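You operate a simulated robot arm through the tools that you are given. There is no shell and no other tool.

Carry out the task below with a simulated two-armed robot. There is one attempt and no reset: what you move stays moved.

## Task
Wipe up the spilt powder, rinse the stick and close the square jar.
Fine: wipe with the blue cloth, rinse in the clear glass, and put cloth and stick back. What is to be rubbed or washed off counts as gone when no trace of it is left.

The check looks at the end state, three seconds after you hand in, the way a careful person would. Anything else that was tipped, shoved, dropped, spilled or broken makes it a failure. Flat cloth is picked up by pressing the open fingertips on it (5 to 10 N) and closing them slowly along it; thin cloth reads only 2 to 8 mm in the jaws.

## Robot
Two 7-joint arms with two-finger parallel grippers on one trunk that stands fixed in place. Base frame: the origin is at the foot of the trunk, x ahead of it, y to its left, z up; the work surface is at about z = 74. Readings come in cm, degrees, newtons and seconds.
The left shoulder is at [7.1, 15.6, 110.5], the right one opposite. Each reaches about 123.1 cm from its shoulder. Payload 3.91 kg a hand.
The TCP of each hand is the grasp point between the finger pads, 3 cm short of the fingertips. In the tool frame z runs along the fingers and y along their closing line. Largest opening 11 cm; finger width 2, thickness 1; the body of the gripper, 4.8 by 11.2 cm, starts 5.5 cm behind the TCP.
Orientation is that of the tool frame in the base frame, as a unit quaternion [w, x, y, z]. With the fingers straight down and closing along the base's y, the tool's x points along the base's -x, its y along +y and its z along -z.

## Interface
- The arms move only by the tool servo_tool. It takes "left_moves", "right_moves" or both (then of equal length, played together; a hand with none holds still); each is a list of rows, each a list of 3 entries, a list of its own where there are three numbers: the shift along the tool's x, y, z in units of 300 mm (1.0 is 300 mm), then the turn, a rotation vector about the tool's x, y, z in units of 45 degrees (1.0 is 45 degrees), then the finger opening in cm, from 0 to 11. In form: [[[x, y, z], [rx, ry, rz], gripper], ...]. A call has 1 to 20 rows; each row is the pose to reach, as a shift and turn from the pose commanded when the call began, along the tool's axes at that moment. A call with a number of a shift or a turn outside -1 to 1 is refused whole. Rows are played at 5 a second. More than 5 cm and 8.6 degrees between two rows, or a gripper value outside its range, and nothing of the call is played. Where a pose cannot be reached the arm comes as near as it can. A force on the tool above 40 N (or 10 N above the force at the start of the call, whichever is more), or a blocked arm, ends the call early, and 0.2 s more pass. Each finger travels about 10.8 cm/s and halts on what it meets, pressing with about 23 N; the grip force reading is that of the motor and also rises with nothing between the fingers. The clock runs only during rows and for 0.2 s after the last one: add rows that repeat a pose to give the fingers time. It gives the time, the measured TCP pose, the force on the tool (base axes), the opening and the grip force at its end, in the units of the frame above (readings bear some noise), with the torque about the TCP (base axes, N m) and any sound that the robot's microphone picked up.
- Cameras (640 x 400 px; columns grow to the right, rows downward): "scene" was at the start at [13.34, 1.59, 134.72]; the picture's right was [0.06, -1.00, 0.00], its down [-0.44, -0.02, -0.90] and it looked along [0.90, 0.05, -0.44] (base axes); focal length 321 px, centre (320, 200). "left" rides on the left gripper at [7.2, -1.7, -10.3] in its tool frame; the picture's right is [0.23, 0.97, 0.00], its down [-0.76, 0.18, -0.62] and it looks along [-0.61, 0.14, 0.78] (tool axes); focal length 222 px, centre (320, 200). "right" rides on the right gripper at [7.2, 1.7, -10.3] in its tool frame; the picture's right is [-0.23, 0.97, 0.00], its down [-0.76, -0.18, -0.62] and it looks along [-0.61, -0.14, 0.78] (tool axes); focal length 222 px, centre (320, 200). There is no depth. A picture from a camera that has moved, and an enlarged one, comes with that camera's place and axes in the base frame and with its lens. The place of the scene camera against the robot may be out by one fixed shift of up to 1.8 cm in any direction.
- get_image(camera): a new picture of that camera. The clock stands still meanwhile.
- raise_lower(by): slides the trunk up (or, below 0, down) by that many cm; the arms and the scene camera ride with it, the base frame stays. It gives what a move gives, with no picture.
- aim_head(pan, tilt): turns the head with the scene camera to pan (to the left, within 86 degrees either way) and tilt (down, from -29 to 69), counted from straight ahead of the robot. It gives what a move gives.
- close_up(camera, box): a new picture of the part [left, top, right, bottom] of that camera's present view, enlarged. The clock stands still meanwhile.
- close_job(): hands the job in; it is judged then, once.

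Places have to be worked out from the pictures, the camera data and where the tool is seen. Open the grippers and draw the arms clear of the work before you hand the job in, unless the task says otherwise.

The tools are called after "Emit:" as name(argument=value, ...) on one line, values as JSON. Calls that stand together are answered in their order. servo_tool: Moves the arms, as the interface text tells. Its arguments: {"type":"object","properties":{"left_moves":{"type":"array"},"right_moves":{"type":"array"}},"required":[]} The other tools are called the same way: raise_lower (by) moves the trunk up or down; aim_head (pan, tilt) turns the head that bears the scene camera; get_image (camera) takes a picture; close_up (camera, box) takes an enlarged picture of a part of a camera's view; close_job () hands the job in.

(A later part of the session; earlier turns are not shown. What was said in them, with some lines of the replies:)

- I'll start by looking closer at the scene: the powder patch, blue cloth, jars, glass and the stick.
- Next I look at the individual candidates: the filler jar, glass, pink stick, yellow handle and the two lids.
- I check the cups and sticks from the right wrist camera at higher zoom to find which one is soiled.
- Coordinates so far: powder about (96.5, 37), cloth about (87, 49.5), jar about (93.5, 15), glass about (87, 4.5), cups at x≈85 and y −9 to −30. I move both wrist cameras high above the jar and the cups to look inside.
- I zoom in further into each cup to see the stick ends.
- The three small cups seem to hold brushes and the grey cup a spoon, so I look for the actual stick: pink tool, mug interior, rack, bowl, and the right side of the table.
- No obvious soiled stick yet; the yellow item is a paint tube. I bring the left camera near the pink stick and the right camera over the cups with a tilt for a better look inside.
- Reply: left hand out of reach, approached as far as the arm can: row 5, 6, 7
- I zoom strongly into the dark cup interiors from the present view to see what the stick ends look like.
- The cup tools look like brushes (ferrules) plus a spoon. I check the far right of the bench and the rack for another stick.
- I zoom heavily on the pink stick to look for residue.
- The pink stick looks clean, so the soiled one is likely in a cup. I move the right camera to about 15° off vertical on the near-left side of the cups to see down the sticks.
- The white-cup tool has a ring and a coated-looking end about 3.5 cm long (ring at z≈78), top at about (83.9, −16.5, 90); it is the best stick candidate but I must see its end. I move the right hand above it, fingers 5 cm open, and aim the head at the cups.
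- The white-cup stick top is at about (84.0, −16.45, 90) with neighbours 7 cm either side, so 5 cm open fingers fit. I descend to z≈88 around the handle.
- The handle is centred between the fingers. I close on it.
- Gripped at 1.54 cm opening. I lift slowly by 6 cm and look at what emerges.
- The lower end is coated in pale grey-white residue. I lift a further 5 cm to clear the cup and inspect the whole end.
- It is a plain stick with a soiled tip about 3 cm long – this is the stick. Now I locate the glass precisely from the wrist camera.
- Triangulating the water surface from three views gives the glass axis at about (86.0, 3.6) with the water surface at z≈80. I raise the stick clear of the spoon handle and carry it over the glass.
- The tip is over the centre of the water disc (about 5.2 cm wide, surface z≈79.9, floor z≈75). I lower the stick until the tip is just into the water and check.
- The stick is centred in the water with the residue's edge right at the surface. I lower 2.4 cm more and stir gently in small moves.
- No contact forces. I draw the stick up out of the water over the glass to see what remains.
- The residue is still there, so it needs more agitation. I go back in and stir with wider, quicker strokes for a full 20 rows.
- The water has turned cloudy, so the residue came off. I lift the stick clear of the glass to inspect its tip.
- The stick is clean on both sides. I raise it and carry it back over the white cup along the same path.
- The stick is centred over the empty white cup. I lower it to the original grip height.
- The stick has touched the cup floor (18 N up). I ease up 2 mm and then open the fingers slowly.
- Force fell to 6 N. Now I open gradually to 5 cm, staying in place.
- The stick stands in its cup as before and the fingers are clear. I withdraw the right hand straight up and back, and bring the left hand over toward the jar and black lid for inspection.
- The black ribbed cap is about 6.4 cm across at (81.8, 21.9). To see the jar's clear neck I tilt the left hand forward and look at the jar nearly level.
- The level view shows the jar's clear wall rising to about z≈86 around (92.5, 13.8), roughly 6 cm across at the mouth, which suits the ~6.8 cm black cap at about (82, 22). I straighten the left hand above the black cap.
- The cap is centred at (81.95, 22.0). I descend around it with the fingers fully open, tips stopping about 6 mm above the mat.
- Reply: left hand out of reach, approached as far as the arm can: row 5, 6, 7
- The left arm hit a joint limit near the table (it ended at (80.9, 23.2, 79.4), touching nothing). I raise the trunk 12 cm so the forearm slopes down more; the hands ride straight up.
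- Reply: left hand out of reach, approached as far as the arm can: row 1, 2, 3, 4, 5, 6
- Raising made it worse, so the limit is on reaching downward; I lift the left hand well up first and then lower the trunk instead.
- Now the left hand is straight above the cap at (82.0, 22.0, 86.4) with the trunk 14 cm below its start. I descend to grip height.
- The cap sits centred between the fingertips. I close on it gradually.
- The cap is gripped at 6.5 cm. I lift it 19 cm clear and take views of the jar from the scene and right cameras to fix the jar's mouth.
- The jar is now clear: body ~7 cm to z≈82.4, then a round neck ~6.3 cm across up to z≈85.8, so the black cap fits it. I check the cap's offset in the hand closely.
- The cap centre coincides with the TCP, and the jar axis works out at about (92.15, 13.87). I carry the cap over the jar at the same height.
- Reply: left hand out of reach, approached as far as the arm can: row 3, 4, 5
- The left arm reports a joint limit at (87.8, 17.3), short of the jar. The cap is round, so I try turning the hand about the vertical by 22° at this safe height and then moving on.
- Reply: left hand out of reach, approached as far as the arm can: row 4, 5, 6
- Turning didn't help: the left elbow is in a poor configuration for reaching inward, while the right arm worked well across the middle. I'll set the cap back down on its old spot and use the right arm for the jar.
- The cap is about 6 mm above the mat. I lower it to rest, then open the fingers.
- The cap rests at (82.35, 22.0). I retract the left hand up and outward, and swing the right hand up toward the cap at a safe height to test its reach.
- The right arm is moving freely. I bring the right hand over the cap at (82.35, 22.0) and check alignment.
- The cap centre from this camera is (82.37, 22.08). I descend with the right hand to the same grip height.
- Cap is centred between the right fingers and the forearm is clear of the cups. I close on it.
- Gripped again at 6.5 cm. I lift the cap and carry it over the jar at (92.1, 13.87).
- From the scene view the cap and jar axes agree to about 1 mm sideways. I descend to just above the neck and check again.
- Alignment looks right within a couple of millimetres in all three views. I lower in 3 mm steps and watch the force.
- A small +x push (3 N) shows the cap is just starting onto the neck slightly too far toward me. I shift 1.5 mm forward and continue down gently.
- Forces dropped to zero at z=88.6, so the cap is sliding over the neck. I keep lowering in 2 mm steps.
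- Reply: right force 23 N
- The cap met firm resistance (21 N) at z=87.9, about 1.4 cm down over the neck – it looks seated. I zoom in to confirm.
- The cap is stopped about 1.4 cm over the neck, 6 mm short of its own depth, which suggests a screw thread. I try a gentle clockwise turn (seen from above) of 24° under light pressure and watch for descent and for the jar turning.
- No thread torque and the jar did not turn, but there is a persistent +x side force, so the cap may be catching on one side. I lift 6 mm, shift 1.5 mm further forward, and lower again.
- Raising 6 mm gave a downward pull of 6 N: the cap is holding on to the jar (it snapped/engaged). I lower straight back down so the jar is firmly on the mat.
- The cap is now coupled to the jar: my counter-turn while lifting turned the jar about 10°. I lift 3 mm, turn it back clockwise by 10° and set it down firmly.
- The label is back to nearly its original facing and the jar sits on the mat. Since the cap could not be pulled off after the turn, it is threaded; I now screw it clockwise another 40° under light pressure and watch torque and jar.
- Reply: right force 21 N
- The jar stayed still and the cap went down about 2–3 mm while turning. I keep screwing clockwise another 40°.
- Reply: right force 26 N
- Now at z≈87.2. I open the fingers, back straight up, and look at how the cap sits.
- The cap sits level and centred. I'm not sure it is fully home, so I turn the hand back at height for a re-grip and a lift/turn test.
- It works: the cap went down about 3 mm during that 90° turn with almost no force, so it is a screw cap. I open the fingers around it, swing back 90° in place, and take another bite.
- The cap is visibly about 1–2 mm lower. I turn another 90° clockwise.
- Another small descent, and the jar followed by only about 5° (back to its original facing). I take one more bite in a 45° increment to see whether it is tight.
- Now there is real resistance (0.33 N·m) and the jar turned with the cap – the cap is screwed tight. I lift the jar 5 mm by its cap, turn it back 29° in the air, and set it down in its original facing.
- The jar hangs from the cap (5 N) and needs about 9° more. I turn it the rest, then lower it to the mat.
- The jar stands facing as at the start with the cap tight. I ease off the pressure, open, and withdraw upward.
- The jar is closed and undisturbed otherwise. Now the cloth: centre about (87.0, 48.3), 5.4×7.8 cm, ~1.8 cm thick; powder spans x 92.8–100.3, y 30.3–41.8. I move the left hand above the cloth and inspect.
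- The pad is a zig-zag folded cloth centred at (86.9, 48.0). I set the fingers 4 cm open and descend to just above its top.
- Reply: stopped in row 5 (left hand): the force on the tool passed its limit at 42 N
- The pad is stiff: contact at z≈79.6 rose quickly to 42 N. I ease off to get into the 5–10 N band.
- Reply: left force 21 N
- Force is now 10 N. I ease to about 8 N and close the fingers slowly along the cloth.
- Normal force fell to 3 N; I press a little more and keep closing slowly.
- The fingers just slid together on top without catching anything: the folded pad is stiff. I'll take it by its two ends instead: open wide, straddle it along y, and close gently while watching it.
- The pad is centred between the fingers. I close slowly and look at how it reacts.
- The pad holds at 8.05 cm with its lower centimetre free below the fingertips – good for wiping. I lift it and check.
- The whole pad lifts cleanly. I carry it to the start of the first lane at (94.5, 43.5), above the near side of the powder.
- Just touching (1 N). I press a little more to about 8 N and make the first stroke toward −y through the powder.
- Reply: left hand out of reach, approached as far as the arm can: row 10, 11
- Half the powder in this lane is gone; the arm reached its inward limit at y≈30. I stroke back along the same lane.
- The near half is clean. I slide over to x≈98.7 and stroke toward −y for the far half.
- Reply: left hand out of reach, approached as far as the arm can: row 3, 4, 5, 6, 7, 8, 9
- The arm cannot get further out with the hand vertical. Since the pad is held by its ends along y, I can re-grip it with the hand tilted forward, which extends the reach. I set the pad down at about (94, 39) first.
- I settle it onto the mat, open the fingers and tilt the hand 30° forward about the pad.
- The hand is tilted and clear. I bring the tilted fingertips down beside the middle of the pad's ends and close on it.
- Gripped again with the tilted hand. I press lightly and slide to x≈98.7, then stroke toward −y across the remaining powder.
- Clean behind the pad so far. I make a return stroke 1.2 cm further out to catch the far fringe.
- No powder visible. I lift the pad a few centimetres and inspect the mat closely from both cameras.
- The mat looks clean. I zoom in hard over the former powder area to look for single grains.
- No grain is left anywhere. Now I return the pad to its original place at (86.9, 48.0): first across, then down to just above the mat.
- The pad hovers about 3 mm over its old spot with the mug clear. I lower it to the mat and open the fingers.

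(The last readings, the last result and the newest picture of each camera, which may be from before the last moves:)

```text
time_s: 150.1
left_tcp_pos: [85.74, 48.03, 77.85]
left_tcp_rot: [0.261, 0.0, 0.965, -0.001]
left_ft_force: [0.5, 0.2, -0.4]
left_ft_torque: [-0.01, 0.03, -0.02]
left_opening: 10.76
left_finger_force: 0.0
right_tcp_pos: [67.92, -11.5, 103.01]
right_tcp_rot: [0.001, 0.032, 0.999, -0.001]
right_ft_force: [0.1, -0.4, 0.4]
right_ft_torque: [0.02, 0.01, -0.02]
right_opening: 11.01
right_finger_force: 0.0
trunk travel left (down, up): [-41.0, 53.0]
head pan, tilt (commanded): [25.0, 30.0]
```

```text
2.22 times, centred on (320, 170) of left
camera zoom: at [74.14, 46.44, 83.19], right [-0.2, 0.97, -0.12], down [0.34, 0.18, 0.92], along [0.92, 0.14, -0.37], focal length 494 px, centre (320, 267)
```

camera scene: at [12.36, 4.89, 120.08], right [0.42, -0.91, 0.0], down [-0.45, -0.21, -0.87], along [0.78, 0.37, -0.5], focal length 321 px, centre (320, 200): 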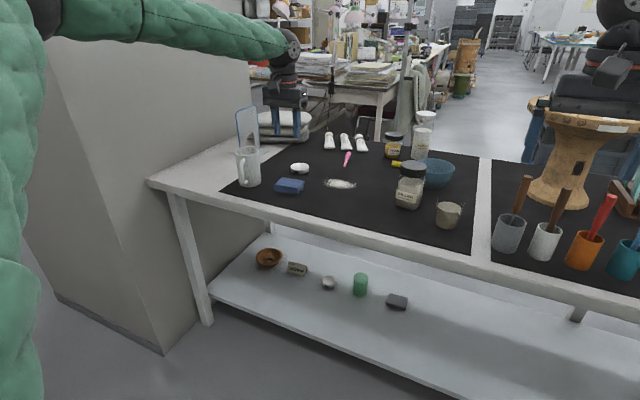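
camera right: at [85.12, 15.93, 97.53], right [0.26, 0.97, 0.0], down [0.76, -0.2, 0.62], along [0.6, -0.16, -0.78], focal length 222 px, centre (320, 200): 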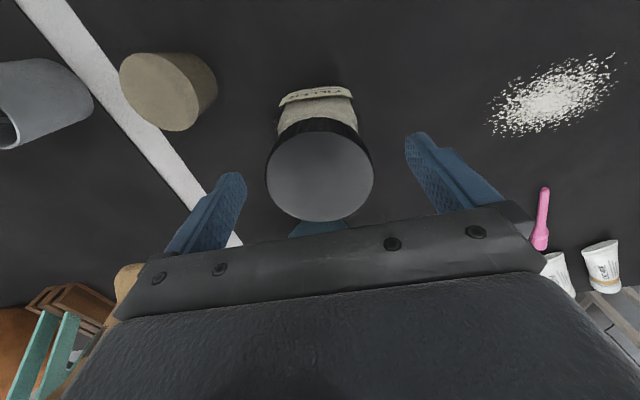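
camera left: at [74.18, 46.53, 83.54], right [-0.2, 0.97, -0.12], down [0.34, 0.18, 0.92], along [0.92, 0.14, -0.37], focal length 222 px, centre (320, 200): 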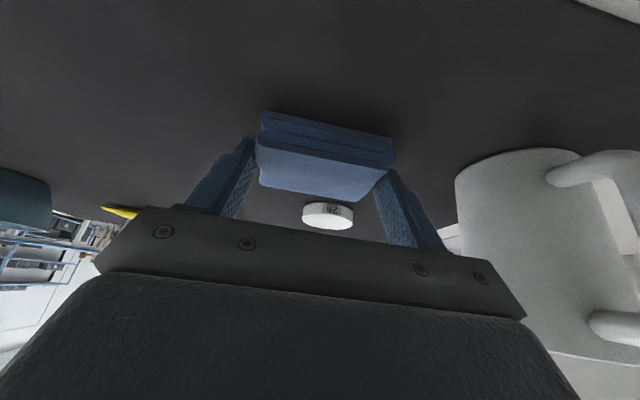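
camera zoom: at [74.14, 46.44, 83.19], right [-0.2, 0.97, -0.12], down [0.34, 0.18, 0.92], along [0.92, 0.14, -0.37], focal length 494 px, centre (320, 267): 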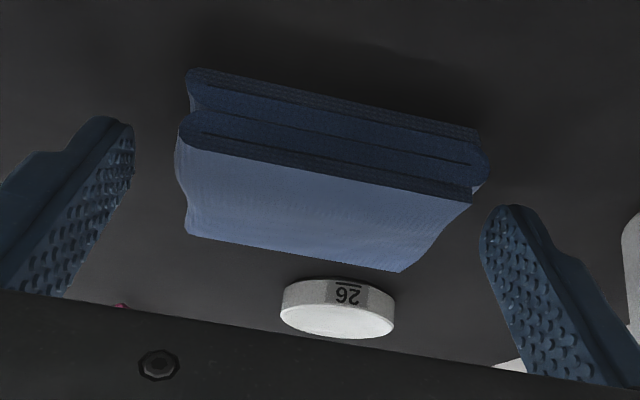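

The pad is released flat. I raise the left hand straight up, then straighten it and draw back.

Emit:
servo_tool(left_moves=[[[-0.033, 0, -0.058], [0, 0, 0], 10.8], [[-0.1, 0, -0.173], [0, 0, 0], 10.8], [[-0.167, 0, -0.289], [0, 0, 0], 10.8], [[-0.233, 0, -0.404], [0, 0, 0], 10.8], [[-0.3, 0, -0.52], [0, 0, 0], 10.8], [[-0.28, 0, -0.6], [0, 0.15, 0], 10.8], [[-0.2, 0, -0.66], [0, 0.32, 0], 10.8], [[-0.1, 0, -0.7], [0, 0.5, 0], 10.8], [[0, 0, -0.74], [0, 0.66, 0], 10.8]])

Emit:
get_image(camera="left")

Emit:
aim_head(pan=3.2, tilt=26)

Emit:
get_image(camera="scene")

```text
time_s: 152.1
left_tcp_pos: [74.42, 48.1, 97.34]
left_tcp_rot: [0.005, 0.0, 1.0, 0.0]
left_ft_force: [-0.5, -0.3, -0.6]
left_ft_torque: [0.02, -0.02, 0.03]
left_opening: 10.81
left_finger_force: 0.0
right_tcp_pos: [67.83, -11.46, 103.11]
right_tcp_rot: [0.0, 0.031, 1.0, 0.0]
right_ft_force: [-0.4, -0.5, -0.8]
right_ft_torque: [0.02, 0.01, -0.03]
right_opening: 11.01
right_finger_force: 0.0
trunk travel left (down, up): [-41.0, 53.0]
head pan, tilt (commanded): [25.0, 30.0]
```

```text
taken
camera left: at [67.03, 46.47, 107.58], right [-0.23, 0.97, 0.0], down [0.76, 0.18, 0.63], along [0.61, 0.14, -0.78], focal length 222 px, centre (320, 200)
```

left: 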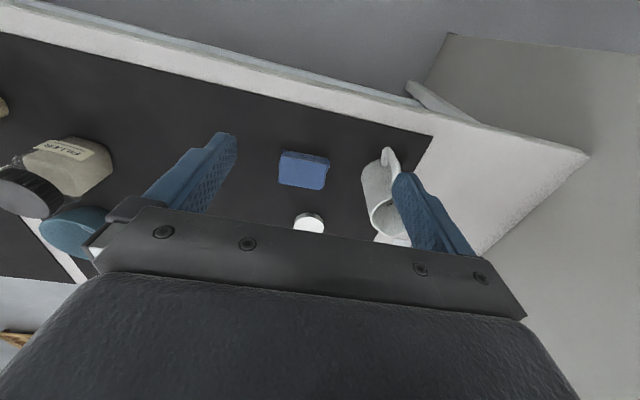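

```text
time_s: 153.0
left_tcp_pos: [74.5, 48.18, 97.25]
left_tcp_rot: [0.006, 0.0, 1.0, 0.0]
left_ft_force: [0.8, -0.2, 0.2]
left_ft_torque: [-0.01, 0.0, -0.01]
left_opening: 10.82
left_finger_force: 0.1
right_tcp_pos: [67.9, -11.53, 103.09]
right_tcp_rot: [0.0, 0.032, 1.0, 0.0]
right_ft_force: [0.6, -0.6, -0.7]
right_ft_torque: [-0.02, 0.0, 0.01]
right_opening: 11.01
right_finger_force: 0.0
trunk travel left (down, up): [-41.0, 53.0]
head pan, tilt (commanded): [3.2, 26.0]
```

```text
taken
camera scene: at [13.33, 1.6, 120.71], right [0.06, -1.0, 0.0], down [-0.44, -0.02, -0.9], along [0.9, 0.05, -0.44], focal length 321 px, centre (320, 200)
```

scene: 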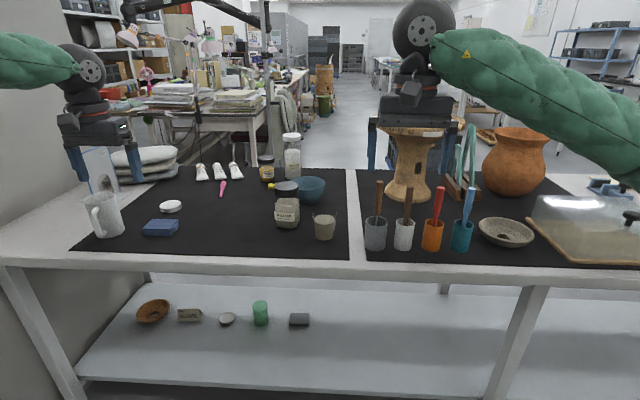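

Everything looks in place. I draw both arms back further from the work and raise the trunk to its starting height to compare with the first picture.

Emit:
servo_tool(left_moves=[[[0.12, -0.05, -0.04], [0, 0, 0], 11], [[0.25, -0.12, -0.08], [0, 0, 0], 11], [[0.38, -0.2, -0.12], [0, 0, 0], 11], [[0.5, -0.28, -0.16], [0, 0, 0], 11], [[0.62, -0.36, -0.2], [0, 0, 0], 11], [[0.66, -0.45, -0.25], [0, 0, 0], 11]], right_moves=[[[0, -0.05, -0.04], [0, 0, 0], 11], [[0, -0.1, -0.08], [0, 0, 0], 11], [[0, -0.15, -0.1], [0, 0, 0], 11], [[0.02, -0.2, -0.12], [0, 0, 0], 11], [[0.05, -0.25, -0.14], [0, 0, 0], 11], [[0.07, -0.25, -0.15], [0, 0, 0], 11]])

Emit:
raise_lower(by=14)

Emit:
get_image(camera="scene")

Emit:
close_up(camera="scene", box=[90, 160, 350, 310])

Emit:
close_up(camera="scene", box=[340, 140, 640, 310])

```text
time_s: 154.4
left_tcp_pos: [54.72, 34.54, 104.24]
left_tcp_rot: [0.006, -0.001, 1.0, 0.001]
left_ft_force: [0.3, -0.7, 0.4]
left_ft_torque: [-0.02, -0.05, 0.03]
left_opening: 11.0
left_finger_force: 0.1
right_tcp_pos: [65.33, -19.03, 107.52]
right_tcp_rot: [-0.001, 0.032, 0.999, 0.001]
right_ft_force: [0.2, -1.2, 0.8]
right_ft_torque: [0.01, 0.02, -0.03]
right_opening: 11.01
right_finger_force: 0.0
trunk travel left (down, up): [-41.0, 53.0]
head pan, tilt (commanded): [3.2, 26.0]
```

```text
time_s: 156.1
left_tcp_pos: [54.77, 34.69, 118.08]
left_tcp_rot: [0.005, -0.001, 1.0, 0.0]
left_ft_force: [-0.6, 0.4, -0.2]
left_ft_torque: [0.0, 0.01, 0.01]
left_opening: 10.97
left_finger_force: 0.0
right_tcp_pos: [65.3, -19.0, 121.57]
right_tcp_rot: [0.0, 0.031, 1.0, 0.0]
right_ft_force: [-0.5, -0.4, -0.2]
right_ft_torque: [0.03, 0.02, 0.0]
right_opening: 11.0
right_finger_force: 0.0
trunk travel left (down, up): [-55.0, 39.0]
head pan, tilt (commanded): [3.2, 26.0]
```

```text
taken
camera scene: at [13.36, 1.59, 134.7], right [0.06, -1.0, 0.0], down [-0.44, -0.02, -0.9], along [0.9, 0.05, -0.44], focal length 321 px, centre (320, 200)
```

scene: 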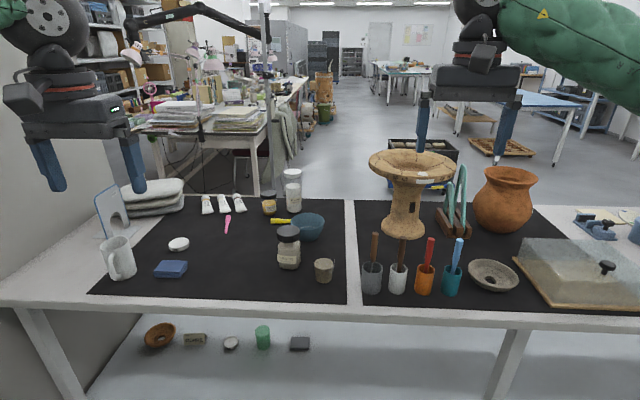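

```text
2.46 times, centred on (220, 235) of scene
camera zoom: at [13.36, 1.59, 134.7], right [0.06, -1.0, 0.0], down [-0.44, -0.02, -0.9], along [0.9, 0.05, -0.44], focal length 791 px, centre (566, 114)
```

zoom: 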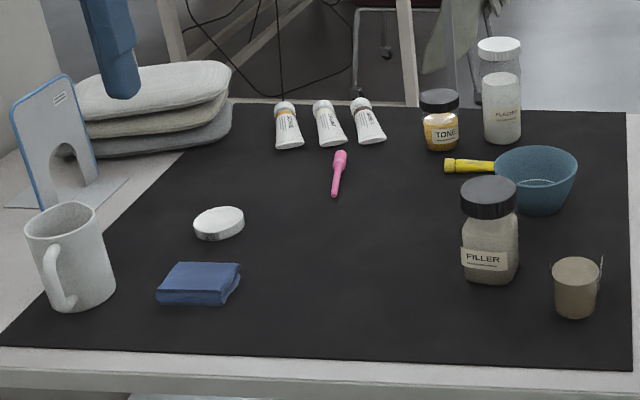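

```text
2.13 times, centred on (490, 225) of scene
camera zoom: at [13.36, 1.59, 134.7], right [0.06, -1.0, 0.0], down [-0.44, -0.02, -0.9], along [0.9, 0.05, -0.44], focal length 685 px, centre (-43, 147)
```

zoom: 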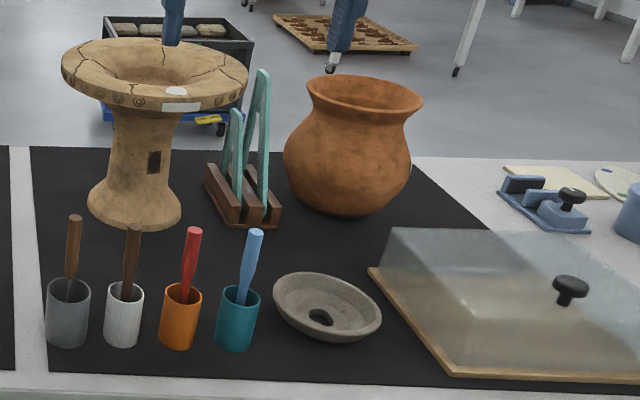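

Compared with the first picture, everything stands where it was: powder gone, cloth and clean stick back, and the square jar capped tight. One last close look at the jar, stick and cloth before handing in.

Emit:
close_up(camera="scene", box=[265, 215, 345, 290])

Emit:
close_up(camera="scene", box=[355, 225, 475, 300])

Emit:
close_up(camera="scene", box=[140, 220, 270, 300])

Emit:
close_up(camera="right", box=[220, 60, 430, 190])

```text
5.33 times, centred on (305, 252) of scene
camera zoom: at [13.36, 1.59, 134.7], right [0.06, -1.0, 0.0], down [-0.44, -0.02, -0.9], along [0.9, 0.05, -0.44], focal length 1713 px, centre (400, -80)
```

zoom: 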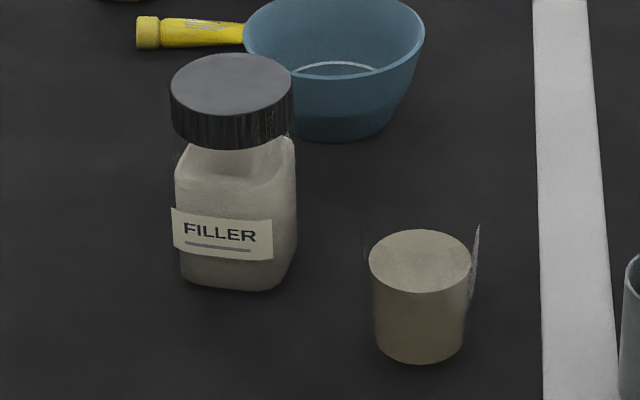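

```text
5.33 times, centred on (415, 262) of scene
camera zoom: at [13.36, 1.59, 134.7], right [0.06, -1.0, 0.0], down [-0.44, -0.02, -0.9], along [0.9, 0.05, -0.44], focal length 1713 px, centre (-187, -133)
```

zoom: 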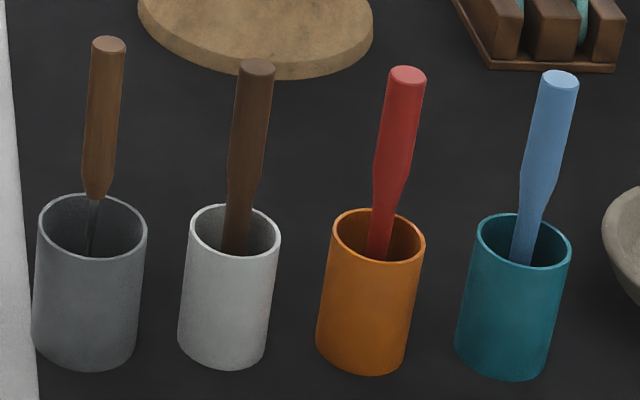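

```text
4.92 times, centred on (205, 260) of scene
camera zoom: at [13.36, 1.59, 134.7], right [0.06, -1.0, 0.0], down [-0.44, -0.02, -0.9], along [0.9, 0.05, -0.44], focal length 1581 px, centre (886, -95)
```

zoom: 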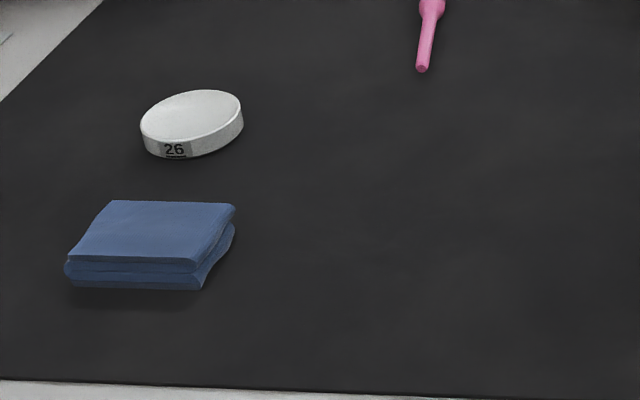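

```text
3.05 times, centred on (325, 125) of right
camera zoom: at [58.44, -16.79, 131.9], right [0.29, 0.96, 0.0], down [0.75, -0.23, 0.62], along [0.6, -0.18, -0.78], focal length 677 px, centre (305, 429)
```

zoom: 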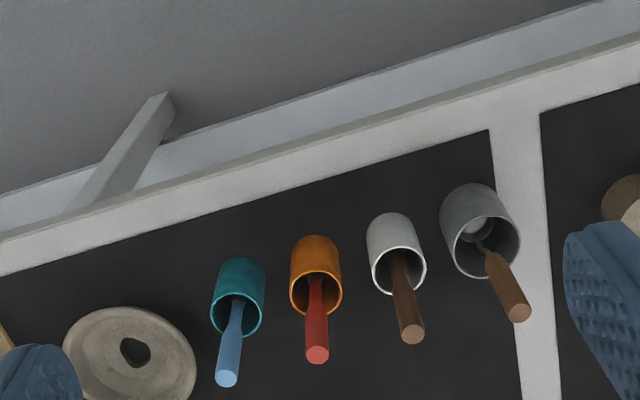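

The mat is clean, the cloth and rinsed stick are back in their places, the square jar is screwed shut. Both grippers are open and clear of the work, so I hand in.

Emit:
close_job()

```text
The job is handed in.
```

I did all three jobs and handed the work in; the check gave no result back, so I don't know whether it passed.

- **Powder:** I wiped it up with the blue cloth. Close-ups of the mat afterwards showed no grains. The cloth is back where it lay, within a few millimetres.
- **Stick:** This was the dark brown one in the white cup; its tip was coated in pale residue. I rinsed it in the clear glass until the close-ups showed no residue, then put it back in its cup. The glass is now cloudy.
- **Square jar:** The black cap fitted it, and I screwed it down until it was tight. The jar turned a little while I did this, so I turned it back to face the way it did at the start.

Compared with the first picture, nothing else on the bench looks moved. Both grippers are open and the arms are drawn back.
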